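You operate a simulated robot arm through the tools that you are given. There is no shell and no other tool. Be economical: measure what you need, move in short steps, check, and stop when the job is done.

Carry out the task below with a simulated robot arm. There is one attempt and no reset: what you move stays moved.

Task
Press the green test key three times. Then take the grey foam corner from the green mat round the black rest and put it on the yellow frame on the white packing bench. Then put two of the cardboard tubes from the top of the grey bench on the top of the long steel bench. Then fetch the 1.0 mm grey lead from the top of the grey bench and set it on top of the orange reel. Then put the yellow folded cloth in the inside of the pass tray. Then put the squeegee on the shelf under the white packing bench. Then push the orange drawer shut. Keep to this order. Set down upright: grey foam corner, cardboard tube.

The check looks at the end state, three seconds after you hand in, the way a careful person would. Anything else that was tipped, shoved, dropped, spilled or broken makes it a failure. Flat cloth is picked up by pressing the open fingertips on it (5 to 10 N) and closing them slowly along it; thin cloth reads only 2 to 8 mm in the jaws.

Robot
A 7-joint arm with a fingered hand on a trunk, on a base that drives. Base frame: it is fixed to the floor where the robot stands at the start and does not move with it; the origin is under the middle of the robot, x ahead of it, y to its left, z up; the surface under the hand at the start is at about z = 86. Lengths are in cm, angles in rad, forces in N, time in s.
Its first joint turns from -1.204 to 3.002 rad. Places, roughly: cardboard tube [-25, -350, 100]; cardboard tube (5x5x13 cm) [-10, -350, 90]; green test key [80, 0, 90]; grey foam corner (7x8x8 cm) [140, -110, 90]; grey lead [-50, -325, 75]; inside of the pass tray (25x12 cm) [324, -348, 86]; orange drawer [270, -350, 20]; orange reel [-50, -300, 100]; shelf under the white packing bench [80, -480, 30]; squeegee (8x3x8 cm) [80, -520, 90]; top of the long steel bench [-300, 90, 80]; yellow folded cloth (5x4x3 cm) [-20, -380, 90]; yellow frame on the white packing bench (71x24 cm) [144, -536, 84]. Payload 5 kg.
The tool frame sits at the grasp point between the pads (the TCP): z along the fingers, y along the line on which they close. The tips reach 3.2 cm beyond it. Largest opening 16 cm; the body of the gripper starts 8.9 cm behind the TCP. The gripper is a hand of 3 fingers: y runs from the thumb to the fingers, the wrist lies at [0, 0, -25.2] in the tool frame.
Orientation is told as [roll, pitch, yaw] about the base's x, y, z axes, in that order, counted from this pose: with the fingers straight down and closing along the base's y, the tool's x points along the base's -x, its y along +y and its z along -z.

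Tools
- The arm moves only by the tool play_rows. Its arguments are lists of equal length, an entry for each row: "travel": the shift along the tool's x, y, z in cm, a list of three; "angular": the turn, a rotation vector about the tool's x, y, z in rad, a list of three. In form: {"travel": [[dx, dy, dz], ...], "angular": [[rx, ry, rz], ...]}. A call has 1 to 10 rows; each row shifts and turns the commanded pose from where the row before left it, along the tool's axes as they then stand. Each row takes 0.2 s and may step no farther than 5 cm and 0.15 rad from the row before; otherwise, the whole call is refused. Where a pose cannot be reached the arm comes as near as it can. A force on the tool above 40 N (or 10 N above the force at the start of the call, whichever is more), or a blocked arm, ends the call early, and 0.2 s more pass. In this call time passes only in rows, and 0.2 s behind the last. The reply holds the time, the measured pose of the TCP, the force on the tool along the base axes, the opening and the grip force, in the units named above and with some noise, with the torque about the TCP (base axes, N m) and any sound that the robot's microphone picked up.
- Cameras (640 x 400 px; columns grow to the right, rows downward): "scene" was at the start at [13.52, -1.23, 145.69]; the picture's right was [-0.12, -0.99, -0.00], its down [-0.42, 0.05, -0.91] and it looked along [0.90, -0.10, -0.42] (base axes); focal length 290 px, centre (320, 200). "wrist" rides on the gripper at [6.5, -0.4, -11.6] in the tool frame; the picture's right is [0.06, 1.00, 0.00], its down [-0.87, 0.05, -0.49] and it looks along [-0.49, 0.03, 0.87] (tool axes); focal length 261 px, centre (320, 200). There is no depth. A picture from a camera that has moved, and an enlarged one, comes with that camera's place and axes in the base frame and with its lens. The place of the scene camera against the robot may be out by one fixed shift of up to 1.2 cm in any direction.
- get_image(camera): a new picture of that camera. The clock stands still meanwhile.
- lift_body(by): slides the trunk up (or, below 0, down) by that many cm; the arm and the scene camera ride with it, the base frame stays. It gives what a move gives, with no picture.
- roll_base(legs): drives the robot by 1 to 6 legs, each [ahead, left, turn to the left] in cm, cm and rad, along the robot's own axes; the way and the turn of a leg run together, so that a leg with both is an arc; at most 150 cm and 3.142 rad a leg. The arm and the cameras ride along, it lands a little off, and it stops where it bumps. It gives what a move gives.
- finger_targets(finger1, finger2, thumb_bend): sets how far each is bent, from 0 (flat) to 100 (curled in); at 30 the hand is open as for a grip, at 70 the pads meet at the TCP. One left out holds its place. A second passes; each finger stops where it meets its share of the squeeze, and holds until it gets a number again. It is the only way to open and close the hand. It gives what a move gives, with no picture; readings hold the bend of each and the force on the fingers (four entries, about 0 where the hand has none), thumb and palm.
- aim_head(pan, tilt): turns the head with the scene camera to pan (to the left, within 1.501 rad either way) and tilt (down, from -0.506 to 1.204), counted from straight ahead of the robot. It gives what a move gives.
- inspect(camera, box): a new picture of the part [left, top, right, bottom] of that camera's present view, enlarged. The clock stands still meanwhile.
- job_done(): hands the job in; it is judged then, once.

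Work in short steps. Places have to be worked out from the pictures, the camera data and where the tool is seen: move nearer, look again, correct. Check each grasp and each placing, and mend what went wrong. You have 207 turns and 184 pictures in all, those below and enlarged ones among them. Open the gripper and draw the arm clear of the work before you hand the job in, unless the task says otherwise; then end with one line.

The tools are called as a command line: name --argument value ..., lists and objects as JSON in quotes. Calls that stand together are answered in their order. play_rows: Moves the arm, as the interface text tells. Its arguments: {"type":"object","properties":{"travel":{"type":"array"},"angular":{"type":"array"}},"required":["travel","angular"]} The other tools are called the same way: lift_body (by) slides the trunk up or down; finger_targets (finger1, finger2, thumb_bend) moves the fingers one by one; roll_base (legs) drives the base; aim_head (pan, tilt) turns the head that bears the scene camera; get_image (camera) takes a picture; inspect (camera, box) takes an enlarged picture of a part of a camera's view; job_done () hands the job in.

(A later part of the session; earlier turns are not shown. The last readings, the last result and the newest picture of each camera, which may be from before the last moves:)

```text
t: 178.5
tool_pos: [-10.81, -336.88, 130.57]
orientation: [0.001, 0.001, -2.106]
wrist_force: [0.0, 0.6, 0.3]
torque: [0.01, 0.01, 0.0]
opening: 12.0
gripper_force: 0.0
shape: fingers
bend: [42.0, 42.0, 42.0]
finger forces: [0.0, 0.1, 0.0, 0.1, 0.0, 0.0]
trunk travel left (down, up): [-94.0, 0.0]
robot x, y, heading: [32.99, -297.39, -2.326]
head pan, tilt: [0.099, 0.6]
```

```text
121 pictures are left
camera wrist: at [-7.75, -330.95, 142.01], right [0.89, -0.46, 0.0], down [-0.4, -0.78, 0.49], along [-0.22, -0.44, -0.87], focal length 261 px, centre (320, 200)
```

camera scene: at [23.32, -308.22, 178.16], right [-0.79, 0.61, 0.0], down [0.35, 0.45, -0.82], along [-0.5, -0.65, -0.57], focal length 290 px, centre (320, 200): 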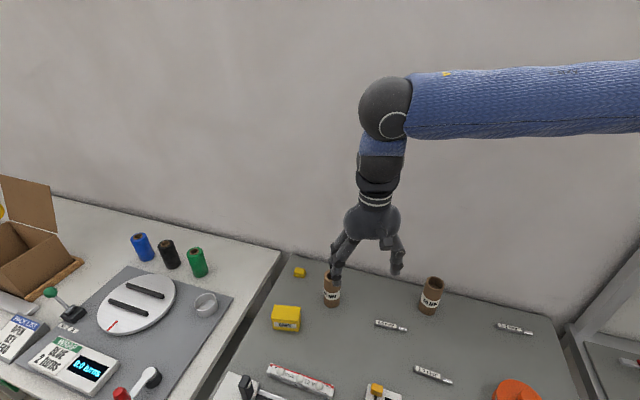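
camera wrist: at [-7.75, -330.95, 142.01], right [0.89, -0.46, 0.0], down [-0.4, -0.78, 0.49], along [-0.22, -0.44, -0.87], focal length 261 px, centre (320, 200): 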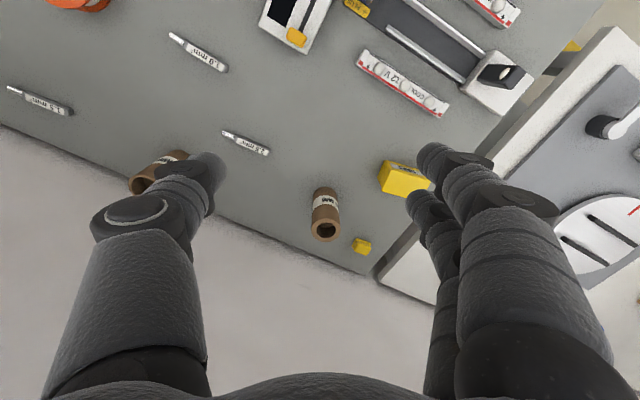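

Tube A is at about (−21, −360.2), the small yellow cloth at (−18.5, −378). I move over the tube, then lower the trunk.

play_rows --travel '[[-4.2, 0.5, 0], [-4.2, 0.5, 0], [-4.2, 0.5, 0], [-4.2, 0.5, 0], [-4.2, 0.5, 0], [-4.2, 0.6, 0]]' --angular '[[0, 0, 0], [0, 0, 0], [0, 0, 0], [0, 0, 0], [0, 0, 0], [0, 0, 0]]'

lift_body --by -18

get_image --camera "wrist"

inspect --camera "scene" --box '[240, 200, 460, 380]'

```text
t: 179.9
tool_pos: [-20.94, -360.24, 130.74]
orientation: [-0.002, 0.002, -2.107]
wrist_force: [0.2, -0.2, -0.4]
torque: [0.06, 0.0, 0.03]
opening: 12.01
gripper_force: 0.0
shape: fingers
bend: [42.0, 42.0, 42.0]
finger forces: [0.0, 0.0, 0.0, 0.0, 0.0, 0.0]
trunk travel left (down, up): [-94.0, 0.0]
robot x, y, heading: [33.07, -297.59, -2.328]
head pan, tilt: [0.099, 0.6]
```

```text
t: 181.9
tool_pos: [-20.92, -359.99, 112.74]
orientation: [0.0, -0.001, -2.105]
wrist_force: [0.1, -0.2, -0.3]
torque: [-0.03, 0.02, 0.01]
opening: 11.99
gripper_force: 0.0
shape: fingers
bend: [42.0, 42.0, 42.0]
finger forces: [0.0, 0.0, 0.1, 0.0, 0.1, 0.1]
trunk travel left (down, up): [-76.0, 18.0]
robot x, y, heading: [32.88, -297.48, -2.326]
head pan, tilt: [0.099, 0.6]
```

```text
120 pictures are left
camera wrist: at [-17.79, -354.13, 124.28], right [0.89, -0.46, 0.0], down [-0.4, -0.78, 0.49], along [-0.22, -0.44, -0.87], focal length 261 px, centre (320, 200)
```

wrist: 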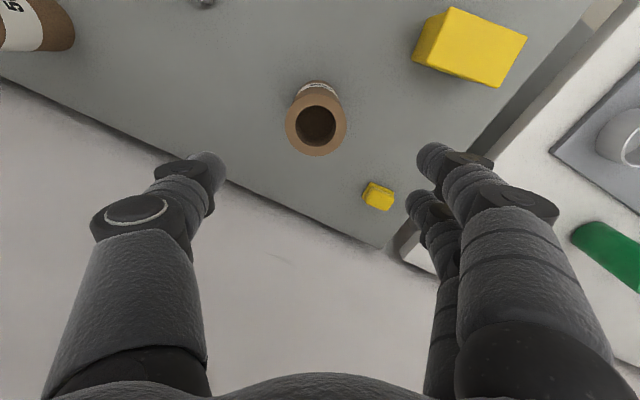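

```text
2.22 times, centred on (350, 290) of scene
camera zoom: at [23.41, -308.17, 160.18], right [-0.79, 0.61, 0.0], down [0.34, 0.45, -0.82], along [-0.5, -0.65, -0.57], focal length 645 px, centre (253, 0)
```

zoom: 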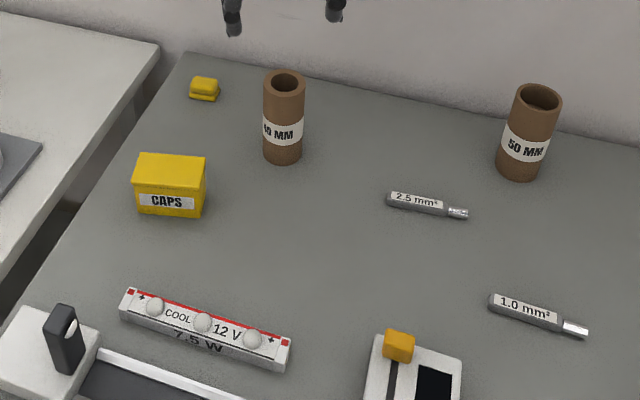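

Tube A centre is (−20.6, −359.2). I descend to TCP z ≈ 92.5.

play_rows --travel '[[0.8, -0.1, 4], [0, 0, 4], [0, 0, 4], [0, 0, 4], [0, 0, 4]]' --angular '[[0, 0, 0], [0, 0, 0], [0, 0, 0], [0, 0, 0], [0, 0, 0]]'

get_image --camera "wrist"

```text
t: 183.1
tool_pos: [-20.71, -359.18, 92.84]
orientation: [0.001, 0.001, -2.108]
wrist_force: [-0.2, -0.3, 0.8]
torque: [0.03, -0.02, -0.04]
opening: 12.0
gripper_force: 0.1
shape: fingers
bend: [42.0, 42.0, 42.0]
finger forces: [0.0, 0.0, 0.0, 0.0, 0.1, 0.1]
trunk travel left (down, up): [-76.0, 18.0]
robot x, y, heading: [33.26, -297.4, -2.331]
head pan, tilt: [0.099, 0.6]
```

```text
118 pictures are left
camera wrist: at [-17.57, -353.31, 104.31], right [0.89, -0.46, 0.0], down [-0.4, -0.78, 0.49], along [-0.22, -0.44, -0.87], focal length 261 px, centre (320, 200)
```

wrist: 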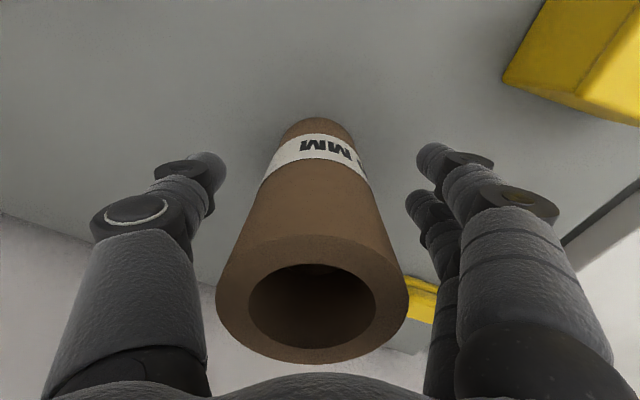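

Centred. Close on it.

finger_targets --finger1 63 --finger2 63 --thumb_bend 63

get_image --camera "wrist"

```text
t: 184.1
tool_pos: [-20.59, -359.23, 92.87]
orientation: [0.001, 0.0, -2.105]
wrist_force: [-0.4, 0.3, -0.4]
torque: [0.01, -0.01, 0.0]
opening: 5.68
gripper_force: 10.8
shape: fingers
bend: [59.0, 57.0, 59.0]
finger forces: [4.1, 6.9, 0.1, 0.0, 10.6, 0.0]
trunk travel left (down, up): [-76.0, 18.0]
robot x, y, heading: [32.72, -297.56, -2.323]
head pan, tilt: [0.099, 0.6]
```

```text
117 pictures are left
camera wrist: at [-17.5, -353.26, 104.36], right [0.89, -0.46, 0.0], down [-0.4, -0.78, 0.49], along [-0.22, -0.44, -0.87], focal length 261 px, centre (320, 200)
```

wrist: 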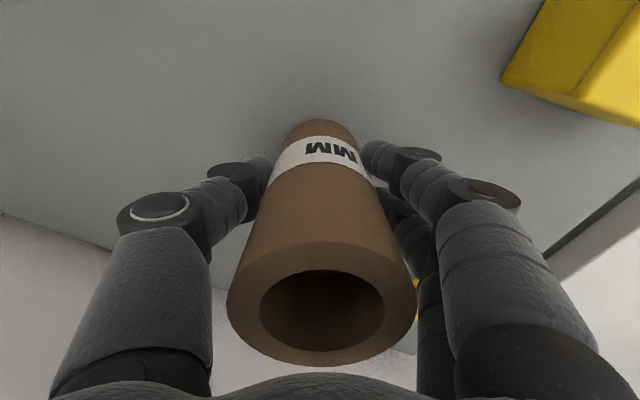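

Firm grip (10.8 N). I lift with trunk and arm, pull in a bit, back out and drive down the aisle.

lift_body --by 18

play_rows --travel '[[0, 0, -5], [0, 0, -5], [3, 0, -4], [4, 0, -3], [5, 0, 0], [5, 0, 0], [5, 0, 0]]' --angular '[[0, 0, 0], [0, 0, 0], [0, 0, 0], [0, 0, 0], [0, 0, 0], [0, 0, 0], [0, 0, 0]]'

roll_base --legs '[[-43, 0, 0], [0, 0, -1.815], [140, 6, 0], [140, 6, 0]]'

```text
t: 186.1
tool_pos: [-20.63, -359.19, 110.96]
orientation: [0.001, 0.001, -2.107]
wrist_force: [0.7, -0.7, -0.9]
torque: [-0.01, 0.01, 0.01]
opening: 5.71
gripper_force: 10.5
shape: fingers
bend: [59.0, 57.0, 59.0]
finger forces: [4.0, 7.0, 0.1, 0.0, 10.7, 0.0]
trunk travel left (down, up): [-94.0, 0.0]
robot x, y, heading: [33.08, -297.4, -2.322]
head pan, tilt: [0.099, 0.6]
```

```text
t: 187.7
tool_pos: [-9.5, -339.84, 127.97]
orientation: [0.0, -0.002, -2.106]
wrist_force: [0.8, 0.3, -0.8]
torque: [-0.03, 0.0, 0.02]
opening: 5.69
gripper_force: 10.2
shape: fingers
bend: [59.0, 57.0, 59.0]
finger forces: [4.1, 6.8, 0.1, 0.0, 10.4, 0.0]
trunk travel left (down, up): [-94.0, 0.0]
robot x, y, heading: [33.07, -297.18, -2.325]
head pan, tilt: [0.099, 0.6]
```

```text
t: 208.0
tool_pos: [-133.62, 19.01, 127.9]
orientation: [0.0, 0.0, 2.353]
wrist_force: [0.9, -0.4, -1.1]
torque: [-0.02, 0.0, -0.03]
opening: 5.64
gripper_force: 9.8
shape: fingers
bend: [59.0, 57.0, 59.0]
finger forces: [3.9, 6.8, 0.0, 0.0, 10.1, 0.1]
trunk travel left (down, up): [-94.0, 0.0]
robot x, y, heading: [-102.4, -33.05, 2.135]
head pan, tilt: [0.099, 0.6]
```

roll_base --legs '[[130, 8, 0], [69, 8, 0], [0, 0, 1.6], [19, 0, 0]]'

aim_head --pan 0.1 --tilt 0.7

get_image --camera "scene"

```text
t: 223.3
tool_pos: [-291.79, 85.49, 127.95]
orientation: [0.002, -0.001, -2.305]
wrist_force: [-0.9, -0.8, -0.4]
torque: [0.02, -0.04, 0.02]
opening: 5.57
gripper_force: 10.3
shape: fingers
bend: [59.0, 57.0, 59.0]
finger forces: [3.6, 6.9, 0.1, 0.0, 10.0, 0.0]
trunk travel left (down, up): [-94.0, 0.0]
robot x, y, heading: [-241.6, 119.03, -2.523]
head pan, tilt: [0.099, 0.6]
```

```text
t: 223.9
tool_pos: [-291.95, 85.46, 127.74]
orientation: [-0.001, 0.002, -2.307]
wrist_force: [-0.2, 0.5, -1.2]
torque: [0.0, -0.01, 0.01]
opening: 5.58
gripper_force: 10.6
shape: fingers
bend: [59.0, 57.0, 59.0]
finger forces: [3.6, 6.9, 0.0, 0.0, 10.0, 0.1]
trunk travel left (down, up): [-94.0, 0.0]
robot x, y, heading: [-241.87, 118.49, -2.521]
head pan, tilt: [0.099, 0.7]
```

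```text
116 pictures are left
camera scene: at [-253.01, 110.24, 177.3], right [-0.66, 0.75, 0.0], down [0.49, 0.42, -0.76], along [-0.58, -0.5, -0.64], focal length 290 px, centre (320, 200)
```

scene: 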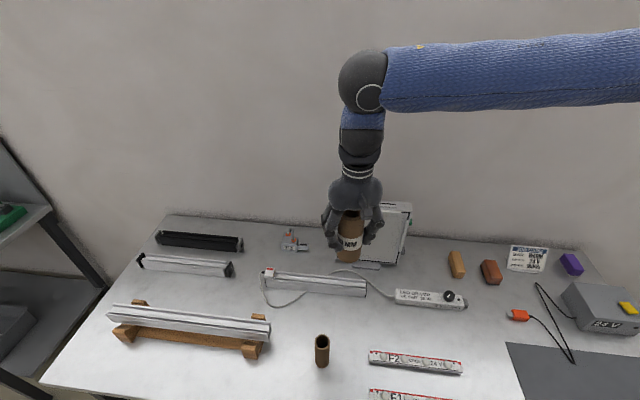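

The tube hangs over a free spot behind tube 1, landing at about image (342, 327), 13–15 cm from neighbours. I lower with the trunk.

lift_body --by -32

get_image --camera "scene"

get_image --camera "wrist"

```text
t: 227.1
tool_pos: [-291.81, 85.58, 95.93]
orientation: [0.001, 0.0, -2.306]
wrist_force: [-0.7, -0.2, -1.4]
torque: [0.01, -0.01, 0.0]
opening: 5.6
gripper_force: 10.0
shape: fingers
bend: [59.0, 57.0, 59.0]
finger forces: [3.6, 6.9, 0.1, 0.0, 10.0, 0.0]
trunk travel left (down, up): [-62.0, 32.0]
robot x, y, heading: [-241.58, 118.73, -2.528]
head pan, tilt: [0.099, 0.7]
```

```text
115 pictures are left
camera scene: at [-252.83, 110.34, 145.32], right [-0.66, 0.75, 0.0], down [0.49, 0.42, -0.76], along [-0.58, -0.5, -0.64], focal length 290 px, centre (320, 200)
```

scene: 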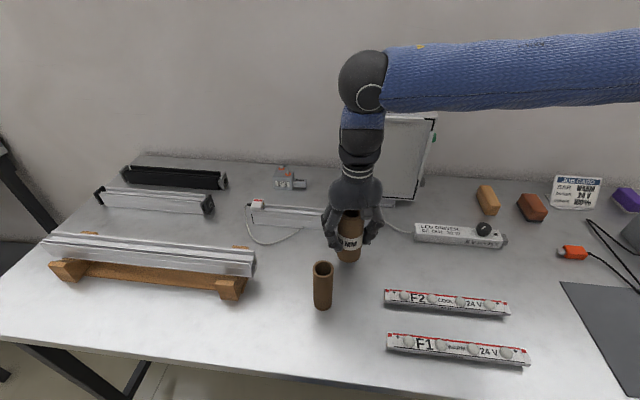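

```text
114 pictures are left
camera wrist: at [-287.6, 90.73, 107.42], right [0.78, -0.62, 0.0], down [-0.54, -0.68, 0.49], along [-0.31, -0.38, -0.87], focal length 261 px, centre (320, 200)
```

wrist: 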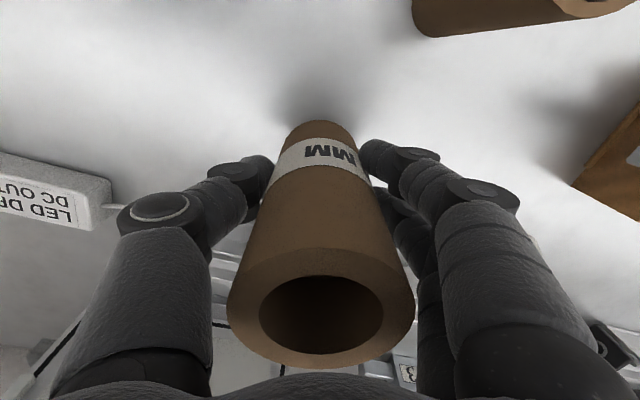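

Spot is clear. I lower in small steps until it touches.

play_rows --travel '[[0, 0, 1], [0, 0, 1], [0, 0, 0.5], [0, 0, 0.4], [0, 0, 0.3]]' --angular '[[0, 0, 0], [0, 0, 0], [0, 0, 0], [0, 0, 0], [0, 0, 0]]'

```text
t: 228.3
tool_pos: [-291.69, 85.44, 92.68]
orientation: [0.0, -0.002, -2.306]
wrist_force: [-0.1, 0.6, 8.4]
torque: [-0.06, -0.03, -0.04]
opening: 5.59
gripper_force: 11.8
shape: fingers
bend: [60.0, 57.0, 60.0]
finger forces: [3.9, 7.5, 0.0, 0.0, 11.4, 0.0]
trunk travel left (down, up): [-62.0, 32.0]
robot x, y, heading: [-241.38, 119.0, -2.522]
head pan, tilt: [0.099, 0.7]
```

Contact (8 N). I ease up a touch, open gradually and check.

play_rows --travel '[[0, 0, -0.15]]' --angular '[[0, 0, 0]]'

finger_targets --finger1 54 --finger2 54 --thumb_bend 55

finger_targets --finger1 40 --finger2 40 --thumb_bend 40

lift_body --by 32

get_image --camera "scene"

```text
t: 228.7
tool_pos: [-291.74, 85.4, 92.74]
orientation: [0.001, 0.0, -2.305]
wrist_force: [-0.4, 1.2, 2.7]
torque: [-0.03, -0.02, -0.02]
opening: 5.59
gripper_force: 11.2
shape: fingers
bend: [60.0, 57.0, 60.0]
finger forces: [3.8, 7.5, 0.1, 0.0, 11.1, 0.0]
trunk travel left (down, up): [-62.0, 32.0]
robot x, y, heading: [-241.6, 119.11, -2.528]
head pan, tilt: [0.099, 0.7]
```

```text
t: 229.7
tool_pos: [-291.76, 85.41, 92.78]
orientation: [0.001, 0.0, -2.306]
wrist_force: [0.1, -0.4, 0.7]
torque: [0.04, 0.0, 0.03]
opening: 6.87
gripper_force: 0.0
shape: fingers
bend: [54.0, 54.0, 55.0]
finger forces: [0.0, 0.1, 0.1, 0.1, 0.0, 0.0]
trunk travel left (down, up): [-62.0, 32.0]
robot x, y, heading: [-241.93, 118.8, -2.525]
head pan, tilt: [0.099, 0.7]
```

```text
t: 230.7
tool_pos: [-291.71, 85.45, 92.72]
orientation: [-0.001, 0.0, -2.306]
wrist_force: [-0.6, 0.2, -0.3]
torque: [-0.01, 0.01, -0.01]
opening: 12.73
gripper_force: 0.2
shape: fingers
bend: [40.0, 40.0, 40.0]
finger forces: [0.0, 0.1, 0.1, 0.0, 0.0, 0.1]
trunk travel left (down, up): [-62.0, 32.0]
robot x, y, heading: [-241.53, 118.95, -2.525]
head pan, tilt: [0.099, 0.7]
```

```text
t: 233.9
tool_pos: [-291.76, 85.43, 124.7]
orientation: [0.0, -0.002, -2.306]
wrist_force: [0.5, 0.1, 0.7]
torque: [0.0, 0.0, 0.0]
opening: 12.75
gripper_force: 0.1
shape: fingers
bend: [40.0, 40.0, 40.0]
finger forces: [0.0, 0.0, 0.1, 0.0, 0.1, 0.0]
trunk travel left (down, up): [-94.0, 0.0]
robot x, y, heading: [-241.68, 118.69, -2.524]
head pan, tilt: [0.099, 0.7]
```

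```text
113 pictures are left
camera scene: at [-252.86, 110.34, 177.31], right [-0.66, 0.75, 0.0], down [0.49, 0.42, -0.76], along [-0.58, -0.5, -0.64], focal length 290 px, centre (320, 200)
```

scene: 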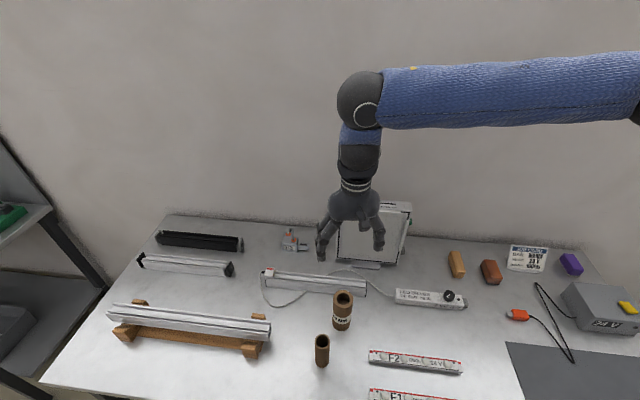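

Both tubes stand upright on the steel bench. Back to the grey bench for the 1.0 mm lead.

roll_base --legs '[[-38, 0, 0], [0, 0, 1.52], [145, 1, 0], [145, 1, 0]]'

```text
t: 253.4
tool_pos: [-25.44, -150.9, 124.81]
orientation: [-0.001, 0.002, -0.795]
wrist_force: [-0.4, -0.6, 0.7]
torque: [0.01, 0.02, 0.0]
opening: 12.76
gripper_force: 0.1
shape: fingers
bend: [40.0, 40.0, 40.0]
finger forces: [0.0, 0.1, 0.1, 0.0, 0.0, 0.1]
trunk travel left (down, up): [-94.0, 0.0]
robot x, y, heading: [-55.61, -98.54, -1.014]
head pan, tilt: [0.099, 0.7]
```

roll_base --legs '[[130, 3, 0], [51, 2, 0], [0, 0, -1.49], [32, 0, 0]]'

get_image --camera "scene"

get_image --camera "wrist"

```text
t: 267.9
tool_pos: [-31.28, -304.39, 124.8]
orientation: [0.0, -0.001, -2.286]
wrist_force: [0.0, 0.2, 0.7]
torque: [-0.02, 0.04, 0.01]
opening: 12.76
gripper_force: 0.0
shape: fingers
bend: [40.0, 40.0, 40.0]
finger forces: [0.1, 0.0, 0.1, 0.0, 0.0, 0.1]
trunk travel left (down, up): [-94.0, 0.0]
robot x, y, heading: [17.88, -269.44, -2.504]
head pan, tilt: [0.099, 0.7]
```

```text
112 pictures are left
camera scene: at [7.19, -278.56, 177.32], right [-0.67, 0.74, 0.0], down [0.48, 0.43, -0.76], along [-0.57, -0.51, -0.64], focal length 290 px, centre (320, 200)
```

scene: 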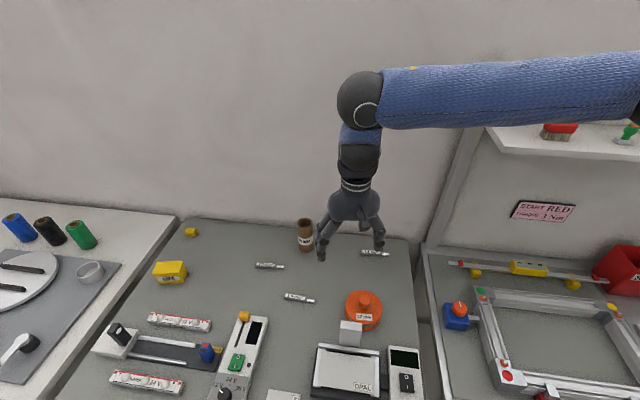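

```text
111 pictures are left
camera wrist: at [-27.14, -298.99, 136.27], right [0.8, -0.61, 0.0], down [-0.53, -0.69, 0.49], along [-0.3, -0.39, -0.87], focal length 261 px, centre (320, 200)
```

wrist: 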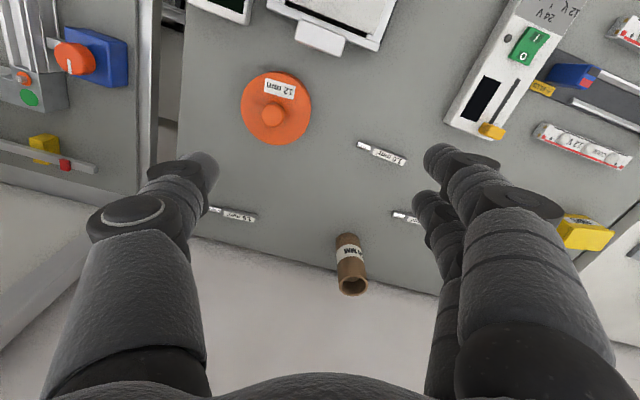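

inspect --camera "scene" --box '[250, 220, 420, 350]'

inspect --camera "wrist" --box '[230, 50, 430, 230]'

```text
3.08 times, centred on (335, 285) of scene
camera zoom: at [7.19, -278.56, 177.32], right [-0.67, 0.74, 0.0], down [0.48, 0.43, -0.76], along [-0.57, -0.51, -0.64], focal length 892 px, centre (274, -62)
```

zoom: 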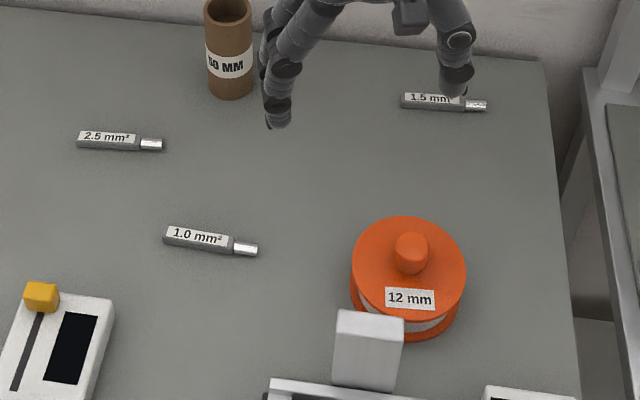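

```text
2.22 times, centred on (330, 140) of wrist
camera zoom: at [-27.14, -298.99, 136.27], right [0.8, -0.61, 0.0], down [-0.53, -0.69, 0.49], along [-0.3, -0.39, -0.87], focal length 579 px, centre (298, 333)
```

zoom: 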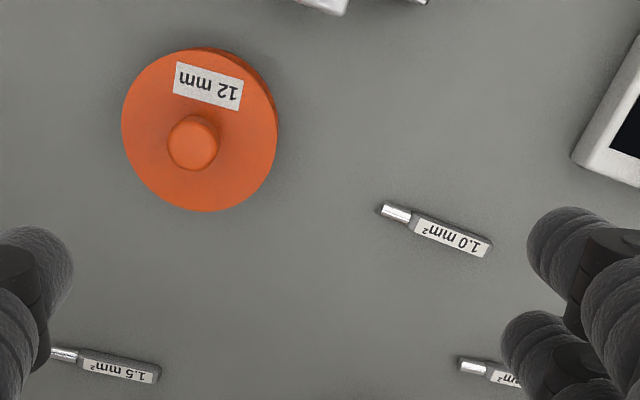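

The 1.0 mm² lead lies at about (−27.6, −321.4) pointing along (0.56, −0.83); the reel centre is near (−39, −301), top about z 89. I move over the lead and turn the hand across it.

play_rows --travel '[[-2.6, 3.5, 0], [-2.6, 3.5, 0], [-2.6, 3.5, 0], [-2.6, 3.5, 0], [0, 0, 0], [0, 0, 0], [0, 0, 0], [0, 0, 0], [0, 0, 0]]' --angular '[[0, 0, 0], [0, 0, 0], [0, 0, 0], [0, 0, 0], [0, 0, -0.145], [0, 0, -0.145], [0, 0, -0.145], [0, 0, -0.145], [0, 0, -0.145]]'

play_rows --travel '[[0, 0, 0], [0, 0, 0], [0, 0, 0], [0, 0, 0], [0, 0, 3], [0, 0, 4], [0, 0, 4], [0, 0, 4]]' --angular '[[0, 0, -0.145], [0, 0, -0.145], [0, 0, -0.145], [0, 0, -0.145], [0, 0, 0], [0, 0, 0], [0, 0, 0], [0, 0, 0]]'

get_image --camera "wrist"

get_image --camera "scene"

```text
t: 269.9
tool_pos: [-27.3, -321.39, 124.71]
orientation: [-0.001, 0.0, -1.556]
wrist_force: [-0.3, -0.4, 0.1]
torque: [0.01, 0.03, 0.02]
opening: 12.78
gripper_force: 0.1
shape: fingers
bend: [40.0, 40.0, 40.0]
finger forces: [0.1, 0.1, 0.0, 0.0, 0.0, 0.1]
trunk travel left (down, up): [-94.0, 0.0]
robot x, y, heading: [18.32, -269.58, -2.5]
head pan, tilt: [0.099, 0.7]
```

```text
t: 271.7
tool_pos: [-27.58, -321.2, 109.72]
orientation: [0.0, -0.001, -0.979]
wrist_force: [-0.5, 0.8, 0.5]
torque: [0.04, -0.03, -0.02]
opening: 12.8
gripper_force: 0.1
shape: fingers
bend: [40.0, 40.0, 40.0]
finger forces: [0.0, 0.0, 0.1, 0.0, 0.1, 0.1]
trunk travel left (down, up): [-94.0, 0.0]
robot x, y, heading: [17.95, -269.68, -2.506]
head pan, tilt: [0.099, 0.7]
```

```text
108 pictures are left
camera wrist: at [-31.44, -316.03, 121.14], right [0.79, 0.61, 0.0], down [0.53, -0.69, 0.49], along [0.3, -0.39, -0.87], focal length 261 px, centre (320, 200)
```

wrist: 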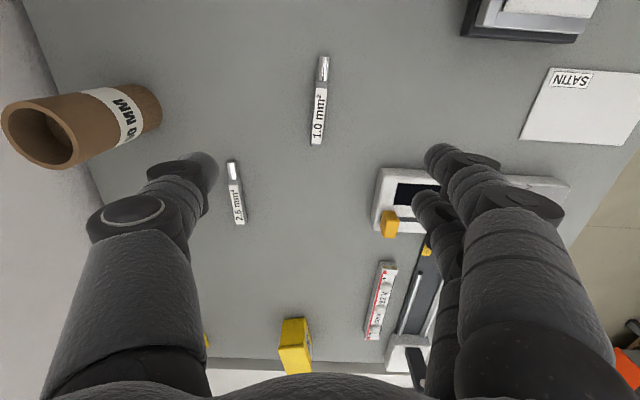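

```text
107 pictures are left
camera scene: at [7.08, -278.63, 177.32], right [-0.67, 0.74, 0.0], down [0.48, 0.43, -0.76], along [-0.57, -0.51, -0.65], focal length 290 px, centre (320, 200)
```

scene: 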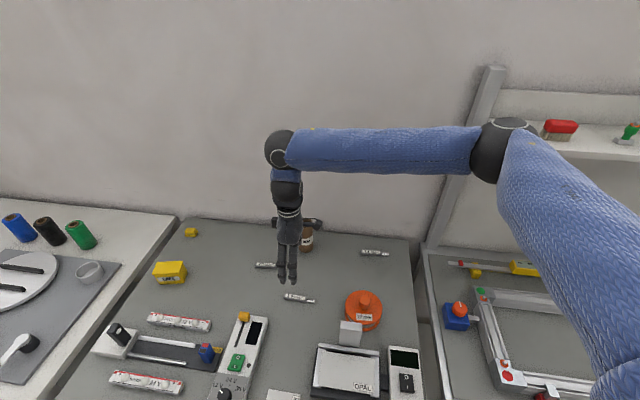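

Alignment is good. I narrow the hand and descend to TCP z ≈ 88.5.

finger_targets --finger1 54 --finger2 54 --thumb_bend 54

play_rows --travel '[[0, 0, 4.5], [0, 0, 4.5], [0, 0, 4.5], [0, 0, 4], [0, 0, 2.5], [0, 0, 1.2]]' --angular '[[0, 0, 0], [0, 0, 0], [0, 0, 0], [0, 0, 0], [0, 0, 0], [0, 0, 0]]'

get_image --camera "wrist"

inspect --camera "scene" --box '[240, 230, 360, 330]'

```text
t: 272.7
tool_pos: [-27.4, -321.27, 109.7]
orientation: [0.001, -0.001, -0.982]
wrist_force: [-0.3, -0.6, -0.4]
torque: [0.01, 0.0, -0.01]
opening: 7.18
gripper_force: 0.0
shape: fingers
bend: [54.0, 54.0, 54.0]
finger forces: [0.0, 0.0, 0.0, 0.1, 0.0, 0.0]
trunk travel left (down, up): [-94.0, 0.0]
robot x, y, heading: [17.6, -269.49, -2.509]
head pan, tilt: [0.099, 0.7]
```

```text
t: 274.1
tool_pos: [-27.14, -321.27, 88.95]
orientation: [-0.004, -0.003, -0.978]
wrist_force: [-1.7, 3.1, 43.3]
torque: [0.55, -0.43, 0.05]
opening: 7.16
gripper_force: 22.1
shape: fingers
bend: [56.0, 56.0, 54.0]
finger forces: [16.3, 14.5, 0.0, 0.0, 13.0, 0.0]
trunk travel left (down, up): [-94.0, 0.0]
robot x, y, heading: [18.38, -269.38, -2.508]
head pan, tilt: [0.099, 0.7]
```

```text
106 pictures are left
camera wrist: at [-30.92, -315.95, 100.47], right [0.79, 0.61, -0.01], down [0.53, -0.69, 0.49], along [0.3, -0.4, -0.87], focal length 261 px, centre (320, 200)
```

wrist: 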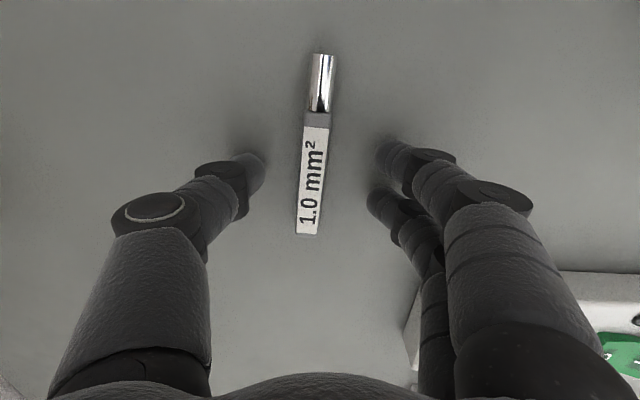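

```text
4.00 times, centred on (300, 280) of scene
camera zoom: at [7.53, -278.09, 177.46], right [-0.67, 0.74, 0.0], down [0.48, 0.43, -0.77], along [-0.57, -0.52, -0.64], focal length 1160 px, centre (400, -120)
```

zoom: 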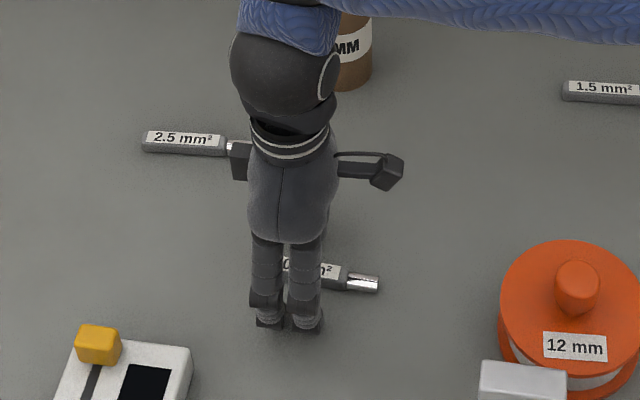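

The tips press the bench at TCP z 88.95. I raise 1 cm, close most of the way, then come down lightly.

play_rows --travel '[[0, 0, -1.0]]' --angular '[[0, 0, 0]]'

finger_targets --finger1 62 --finger2 62 --thumb_bend 62

play_rows --travel '[[0, 0, 0.3], [0, 0, 0.3]]' --angular '[[0, 0, 0], [0, 0, 0]]'

get_image --camera "wrist"

```text
t: 274.5
tool_pos: [-27.38, -321.17, 89.2]
orientation: [0.003, 0.003, -0.98]
wrist_force: [-0.9, 0.4, 0.0]
torque: [0.0, 0.02, 0.01]
opening: 7.14
gripper_force: 0.0
shape: fingers
bend: [54.0, 54.0, 54.0]
finger forces: [0.0, 0.0, 0.0, 0.1, 0.0, 0.1]
trunk travel left (down, up): [-94.0, 0.0]
robot x, y, heading: [18.37, -269.93, -2.504]
head pan, tilt: [0.099, 0.7]
```

```text
t: 275.5
tool_pos: [-27.27, -321.34, 89.45]
orientation: [0.0, 0.0, -0.979]
wrist_force: [0.1, -0.4, -0.2]
torque: [-0.01, 0.03, 0.04]
opening: 4.06
gripper_force: 0.1
shape: fingers
bend: [62.0, 62.0, 62.0]
finger forces: [0.0, 0.0, 0.0, 0.0, 0.1, 0.1]
trunk travel left (down, up): [-94.0, 0.0]
robot x, y, heading: [18.35, -269.28, -2.502]
head pan, tilt: [0.099, 0.7]
```

```text
t: 276.1
tool_pos: [-27.3, -321.29, 88.83]
orientation: [-0.001, -0.001, -0.979]
wrist_force: [0.9, 0.3, -0.2]
torque: [0.02, 0.02, -0.02]
opening: 4.01
gripper_force: 0.0
shape: fingers
bend: [62.0, 62.0, 62.0]
finger forces: [0.1, 0.1, 0.0, 0.0, 0.2, 0.0]
trunk travel left (down, up): [-94.0, 0.0]
robot x, y, heading: [18.46, -269.77, -2.507]
head pan, tilt: [0.099, 0.7]
```

```text
104 pictures are left
camera wrist: at [-31.27, -316.04, 100.37], right [0.79, 0.61, 0.0], down [0.53, -0.69, 0.49], along [0.3, -0.39, -0.87], focal length 261 px, centre (320, 200)
```

wrist: 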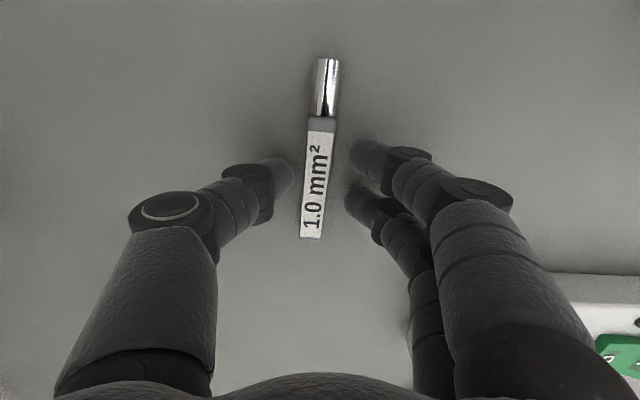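

Tips just at the surface astride the lead. Close.

finger_targets --finger1 70 --finger2 70 --thumb_bend 70

get_image --camera "wrist"

```text
t: 277.1
tool_pos: [-27.29, -321.27, 88.95]
orientation: [0.0, -0.001, -0.98]
wrist_force: [0.8, -0.2, 0.5]
torque: [-0.01, -0.06, 0.02]
opening: 2.28
gripper_force: 6.1
shape: fingers
bend: [67.0, 67.0, 68.0]
finger forces: [3.2, 3.0, 0.1, 0.0, 6.1, 0.0]
trunk travel left (down, up): [-94.0, 0.0]
robot x, y, heading: [18.15, -269.69, -2.507]
head pan, tilt: [0.099, 0.7]
```

```text
103 pictures are left
camera wrist: at [-31.26, -316.05, 100.37], right [0.79, 0.61, 0.0], down [0.53, -0.69, 0.49], along [0.3, -0.39, -0.87], focal length 261 px, centre (320, 200)
```

wrist: 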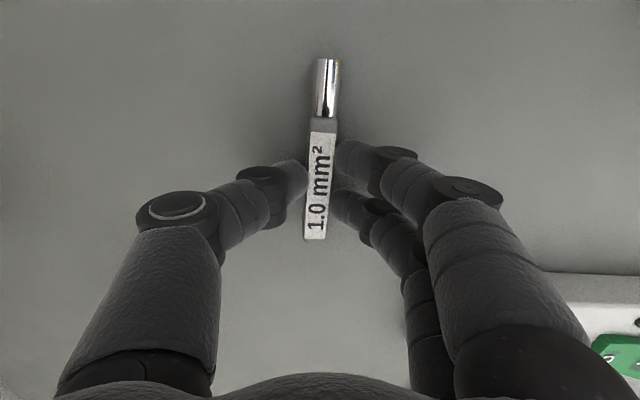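

Gripped at 6 N. I tighten slightly and lift.

finger_targets --finger1 74 --finger2 74 --thumb_bend 73

play_rows --travel '[[0, 0, -1], [0, 0, -3], [0, 0, -4], [0, 0, -4], [0, 0, -4]]' --angular '[[0, 0, 0], [0, 0, 0], [0, 0, 0], [0, 0, 0], [0, 0, 0]]'

get_image --camera "wrist"

inspect --camera "scene" --box '[240, 210, 420, 350]'

```text
t: 278.1
tool_pos: [-27.45, -321.32, 88.9]
orientation: [0.0, 0.0, -0.98]
wrist_force: [-0.2, 0.5, 0.0]
torque: [0.01, 0.04, -0.04]
opening: 2.16
gripper_force: 14.9
shape: fingers
bend: [71.0, 71.0, 69.0]
finger forces: [7.5, 7.4, 0.0, 0.0, 14.8, 0.0]
trunk travel left (down, up): [-94.0, 0.0]
robot x, y, heading: [18.34, -269.57, -2.508]
head pan, tilt: [0.099, 0.7]
```

```text
t: 279.3
tool_pos: [-27.4, -321.24, 104.94]
orientation: [0.0, 0.002, -0.979]
wrist_force: [0.1, -0.1, -0.5]
torque: [0.0, 0.02, -0.01]
opening: 2.16
gripper_force: 15.0
shape: fingers
bend: [71.0, 72.0, 69.0]
finger forces: [7.5, 7.3, 0.0, 0.0, 14.7, 0.1]
trunk travel left (down, up): [-94.0, 0.0]
robot x, y, heading: [18.55, -269.78, -2.504]
head pan, tilt: [0.099, 0.7]
```

```text
102 pictures are left
camera wrist: at [-31.29, -315.93, 116.47], right [0.79, 0.61, 0.0], down [0.53, -0.69, 0.49], along [0.3, -0.39, -0.87], focal length 261 px, centre (320, 200)
```

wrist: 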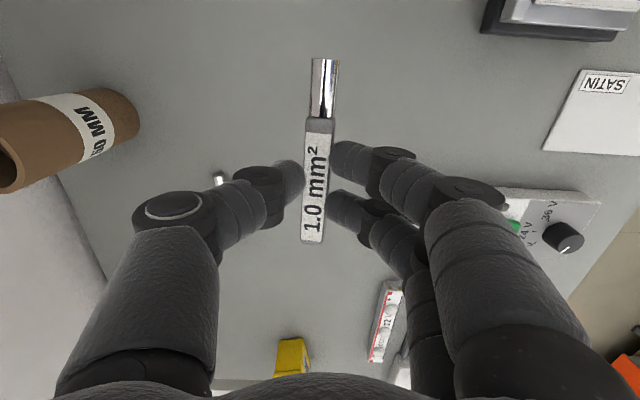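

```text
2.86 times, centred on (330, 280) of scene
camera zoom: at [7.32, -278.52, 177.31], right [-0.67, 0.74, 0.0], down [0.48, 0.43, -0.77], along [-0.57, -0.51, -0.64], focal length 829 px, centre (291, -29)
```

zoom: 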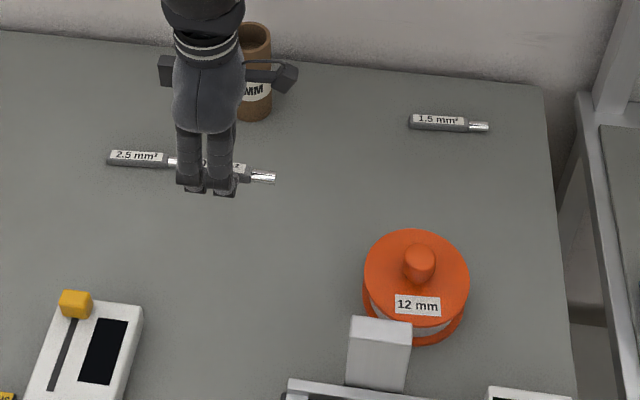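

Held level. I carry it over toward the reel at the same height and look again from the wrist.

play_rows --travel '[[0, 0, -4], [4.3, -0.5, 0], [4.3, -0.5, 0], [4.3, -0.5, 0], [4.3, -0.5, 0], [4.2, -0.5, 0]]' --angular '[[0, 0, 0], [0, 0, 0], [0, 0, 0], [0, 0, 0], [0, 0, 0], [0, 0, 0]]'

get_image --camera "wrist"

inspect --camera "scene" --box '[280, 200, 440, 350]'

```text
t: 280.7
tool_pos: [-41.36, -304.69, 109.06]
orientation: [0.0, 0.0, -0.978]
wrist_force: [0.2, 0.4, 0.7]
torque: [-0.02, -0.02, 0.0]
opening: 2.14
gripper_force: 14.1
shape: fingers
bend: [71.0, 72.0, 69.0]
finger forces: [7.3, 7.2, 0.1, 0.0, 14.6, 0.0]
trunk travel left (down, up): [-94.0, 0.0]
robot x, y, heading: [18.15, -269.95, -2.499]
head pan, tilt: [0.099, 0.7]
```

```text
100 pictures are left
camera wrist: at [-45.27, -299.33, 120.52], right [0.79, 0.61, 0.0], down [0.53, -0.69, 0.49], along [0.3, -0.39, -0.87], focal length 261 px, centre (320, 200)
```

wrist: 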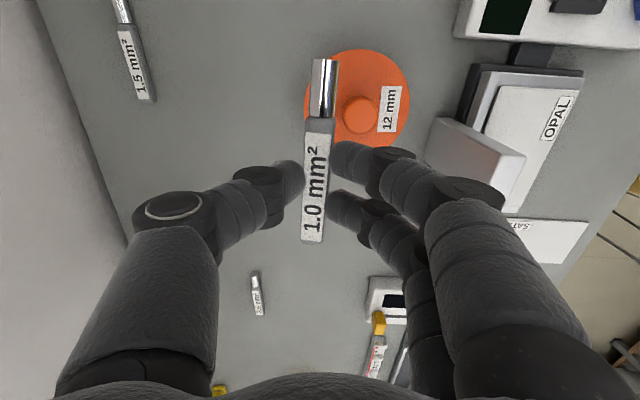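

```text
2.67 times, centred on (360, 275) of scene
camera zoom: at [7.17, -278.33, 177.32], right [-0.67, 0.74, 0.0], down [0.48, 0.43, -0.77], along [-0.57, -0.52, -0.64], focal length 774 px, centre (213, 0)
```

zoom: 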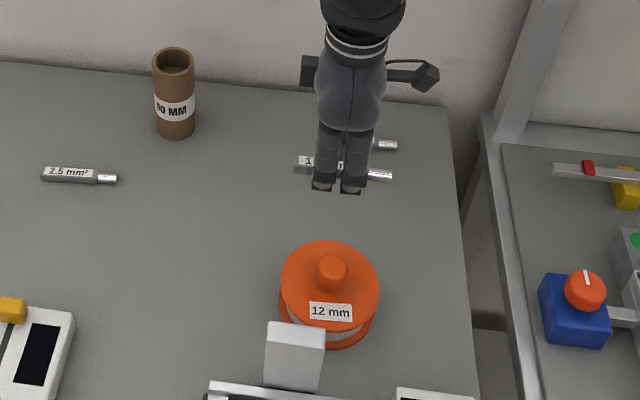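

Reel centre measured at (−39.1, −300.6), radius 6.1, with a knob in the middle. I'll lay the lead beside the knob on the wall side, shifted so no finger meets the knob: TCP at (−39.2, −306.3).

play_rows --travel '[[-2.5, 0.9, 0], [0, 0, 4.5], [0, 0, 4.5], [0, 0, 2.5]]' --angular '[[0, 0, 0], [0, 0, 0], [0, 0, 0], [0, 0, 0]]'

get_image --camera "wrist"

inspect --camera "scene" --box '[300, 220, 420, 330]'

```text
t: 281.7
tool_pos: [-39.18, -306.52, 97.36]
orientation: [0.001, 0.0, -0.978]
wrist_force: [-0.1, 0.0, -0.5]
torque: [0.02, 0.0, -0.01]
opening: 2.16
gripper_force: 14.5
shape: fingers
bend: [72.0, 72.0, 69.0]
finger forces: [7.2, 7.2, 0.0, 0.0, 14.4, 0.0]
trunk travel left (down, up): [-94.0, 0.0]
robot x, y, heading: [18.25, -269.6, -2.505]
head pan, tilt: [0.099, 0.7]
```

```text
98 pictures are left
camera wrist: at [-43.01, -301.26, 108.99], right [0.79, 0.61, 0.0], down [0.53, -0.69, 0.49], along [0.3, -0.39, -0.87], focal length 261 px, centre (320, 200)
```

wrist: 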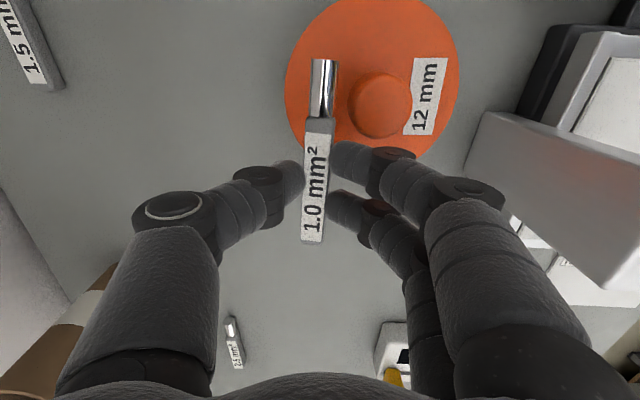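

```text
3.64 times, centred on (360, 275) of scene
camera zoom: at [7.23, -278.54, 177.33], right [-0.67, 0.74, 0.0], down [0.48, 0.43, -0.76], along [-0.57, -0.51, -0.64], focal length 1055 px, centre (174, -73)
```

zoom: 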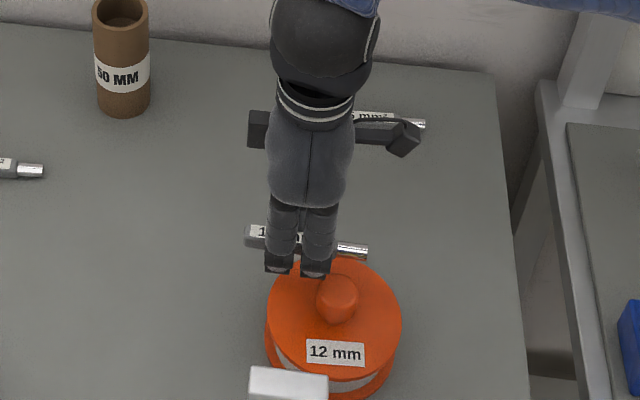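

Alignment is as planned; I shift 0.4 toward the reel centre for stability and lower gently to contact.

play_rows --travel '[[0.4, 0, 1.5], [0, 0, 1], [0, 0, 0.4], [0, 0, 0.3], [0, 0, 0.3]]' --angular '[[0, 0, 0], [0, 0, 0], [0, 0, 0], [0, 0, 0], [0, 0, 0]]'

get_image --camera "wrist"

inspect --camera "scene" --box '[300, 220, 420, 330]'

```text
t: 282.9
tool_pos: [-39.41, -306.02, 93.9]
orientation: [0.003, 0.002, -0.979]
wrist_force: [0.4, -1.5, 0.9]
torque: [-0.01, 0.02, -0.04]
opening: 2.14
gripper_force: 15.0
shape: fingers
bend: [72.0, 72.0, 69.0]
finger forces: [8.7, 6.9, 0.0, 0.1, 14.4, 0.0]
trunk travel left (down, up): [-94.0, 0.0]
robot x, y, heading: [18.26, -269.5, -2.503]
head pan, tilt: [0.099, 0.7]
```

```text
96 pictures are left
camera wrist: at [-43.34, -300.77, 105.49], right [0.79, 0.61, 0.0], down [0.53, -0.69, 0.49], along [0.3, -0.39, -0.87], focal length 261 px, centre (320, 200)
```

wrist: 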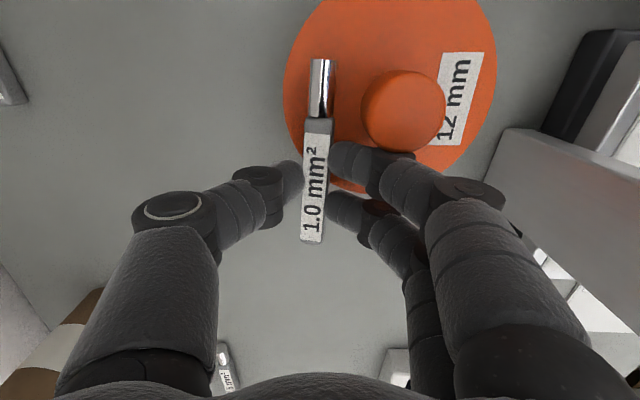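

```text
3.64 times, centred on (360, 275) of scene
camera zoom: at [7.16, -278.54, 177.3], right [-0.67, 0.74, 0.0], down [0.48, 0.43, -0.76], along [-0.57, -0.51, -0.64], focal length 1055 px, centre (174, -73)
```

zoom: 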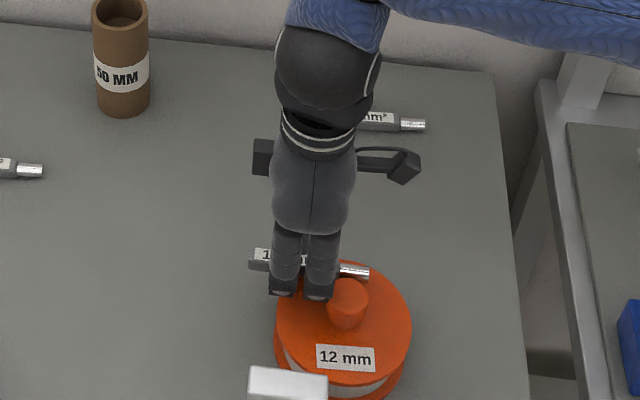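

The reel crept about 1 cm: a finger knuckle touches its knob. I back off 0.6 cm along the lead and then lower the last bit.

play_rows --travel '[[-0.6, -0.1, 0], [0, 0, 0.3], [0, 0, 0.3]]' --angular '[[0, 0, 0], [0, 0, 0], [0, 0, 0]]'

inspect --camera "scene" --box '[300, 220, 420, 330]'

```text
t: 283.7
tool_pos: [-39.2, -306.69, 93.31]
orientation: [-0.001, -0.001, -0.979]
wrist_force: [0.4, 0.8, 0.5]
torque: [0.03, 0.01, -0.05]
opening: 2.15
gripper_force: 14.7
shape: fingers
bend: [72.0, 72.0, 69.0]
finger forces: [7.6, 6.9, 0.1, 0.0, 14.3, 0.0]
trunk travel left (down, up): [-94.0, 0.0]
robot x, y, heading: [18.23, -270.24, -2.505]
head pan, tilt: [0.099, 0.7]
```

```text
3.64 times, centred on (360, 275) of scene
camera zoom: at [7.21, -278.54, 177.32], right [-0.67, 0.74, 0.0], down [0.48, 0.43, -0.76], along [-0.57, -0.51, -0.64], focal length 1055 px, centre (174, -73)
```

zoom: 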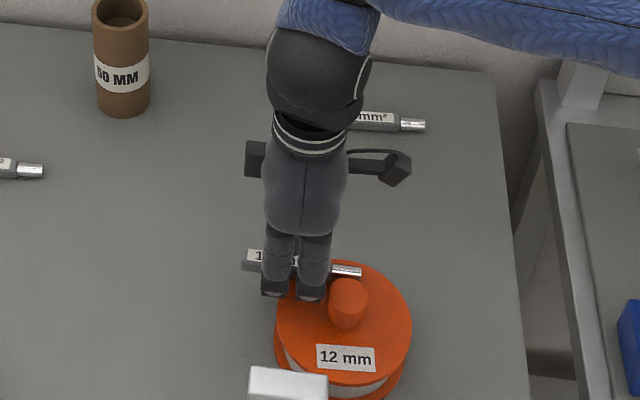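

The lead's middle would sit too near the disc edge like this. I'll set it back on the bench and regrasp nearer its tail so the fingers stay off the reel.

play_rows --travel '[[0, 0, -4], [-4.5, 0, 0], [-4.5, 0, 0], [-4.5, 0, 0], [-1.5, 0, 2], [0, 0, 3], [0, 0, 2.2], [0, 0, 0.5], [0, 0, 0.4]]' --angular '[[0, 0, 0], [0, 0, 0], [0, 0, 0], [0, 0, 0], [0, 0, 0], [0, 0, 0], [0, 0, 0], [0, 0, 0], [0, 0, 0]]'

```text
t: 285.7
tool_pos: [-31.0, -319.24, 89.24]
orientation: [0.0, -0.001, -0.979]
wrist_force: [-0.7, 0.0, -0.4]
torque: [-0.02, -0.01, 0.01]
opening: 2.15
gripper_force: 13.8
shape: fingers
bend: [72.0, 72.0, 69.0]
finger forces: [7.2, 6.8, 0.0, 0.0, 14.2, 0.0]
trunk travel left (down, up): [-94.0, 0.0]
robot x, y, heading: [18.44, -269.62, -2.507]
head pan, tilt: [0.099, 0.7]
```

Just above the bench. I lower the final bit and release slightly.

play_rows --travel '[[0, 0, 0.25], [0, 0, 0.15]]' --angular '[[0, 0, 0], [0, 0, 0]]'

finger_targets --finger1 62 --finger2 62 --thumb_bend 62

play_rows --travel '[[0, 0, -0.5], [-1.8, 0, 0], [-1.4, 0, 0]]' --angular '[[0, 0, 0], [0, 0, 0], [0, 0, 0]]'

get_image --camera "wrist"

```text
t: 286.3
tool_pos: [-30.95, -319.12, 88.84]
orientation: [0.0, 0.001, -0.98]
wrist_force: [0.1, -0.6, -0.8]
torque: [-0.03, 0.0, 0.0]
opening: 2.12
gripper_force: 13.9
shape: fingers
bend: [72.0, 72.0, 69.0]
finger forces: [7.2, 6.9, 0.1, 0.0, 14.2, 0.1]
trunk travel left (down, up): [-94.0, 0.0]
robot x, y, heading: [18.15, -269.76, -2.501]
head pan, tilt: [0.099, 0.7]
```

```text
t: 287.3
tool_pos: [-31.09, -319.04, 88.87]
orientation: [0.001, 0.0, -0.979]
wrist_force: [-0.4, 0.4, 1.9]
torque: [-0.03, 0.02, 0.03]
opening: 3.89
gripper_force: 0.8
shape: fingers
bend: [62.0, 62.0, 62.0]
finger forces: [0.0, 0.0, 0.0, 0.0, 1.3, 0.0]
trunk travel left (down, up): [-94.0, 0.0]
robot x, y, heading: [18.23, -269.82, -2.5]
head pan, tilt: [0.099, 0.7]
```

```text
t: 288.1
tool_pos: [-29.21, -321.8, 89.41]
orientation: [0.0, 0.001, -0.98]
wrist_force: [0.5, 0.0, -0.3]
torque: [-0.02, -0.02, 0.0]
opening: 3.91
gripper_force: 0.0
shape: fingers
bend: [62.0, 62.0, 62.0]
finger forces: [0.0, 0.0, 0.0, 0.0, 0.0, 0.0]
trunk travel left (down, up): [-94.0, 0.0]
robot x, y, heading: [18.29, -269.58, -2.507]
head pan, tilt: [0.099, 0.7]
```

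```text
93 pictures are left
camera wrist: at [-33.04, -316.53, 100.88], right [0.79, 0.61, 0.0], down [0.53, -0.69, 0.49], along [0.3, -0.39, -0.87], focal length 261 px, centre (320, 200)
```

wrist: 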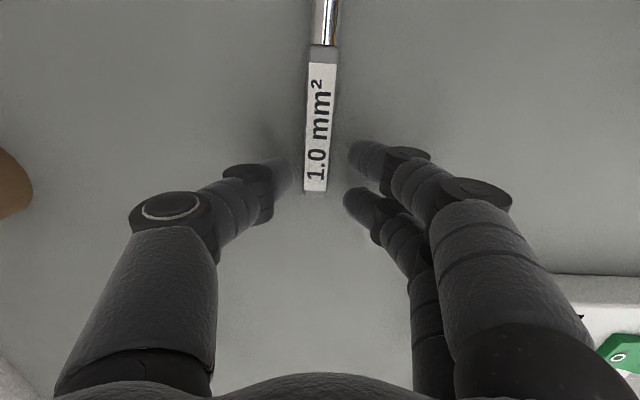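

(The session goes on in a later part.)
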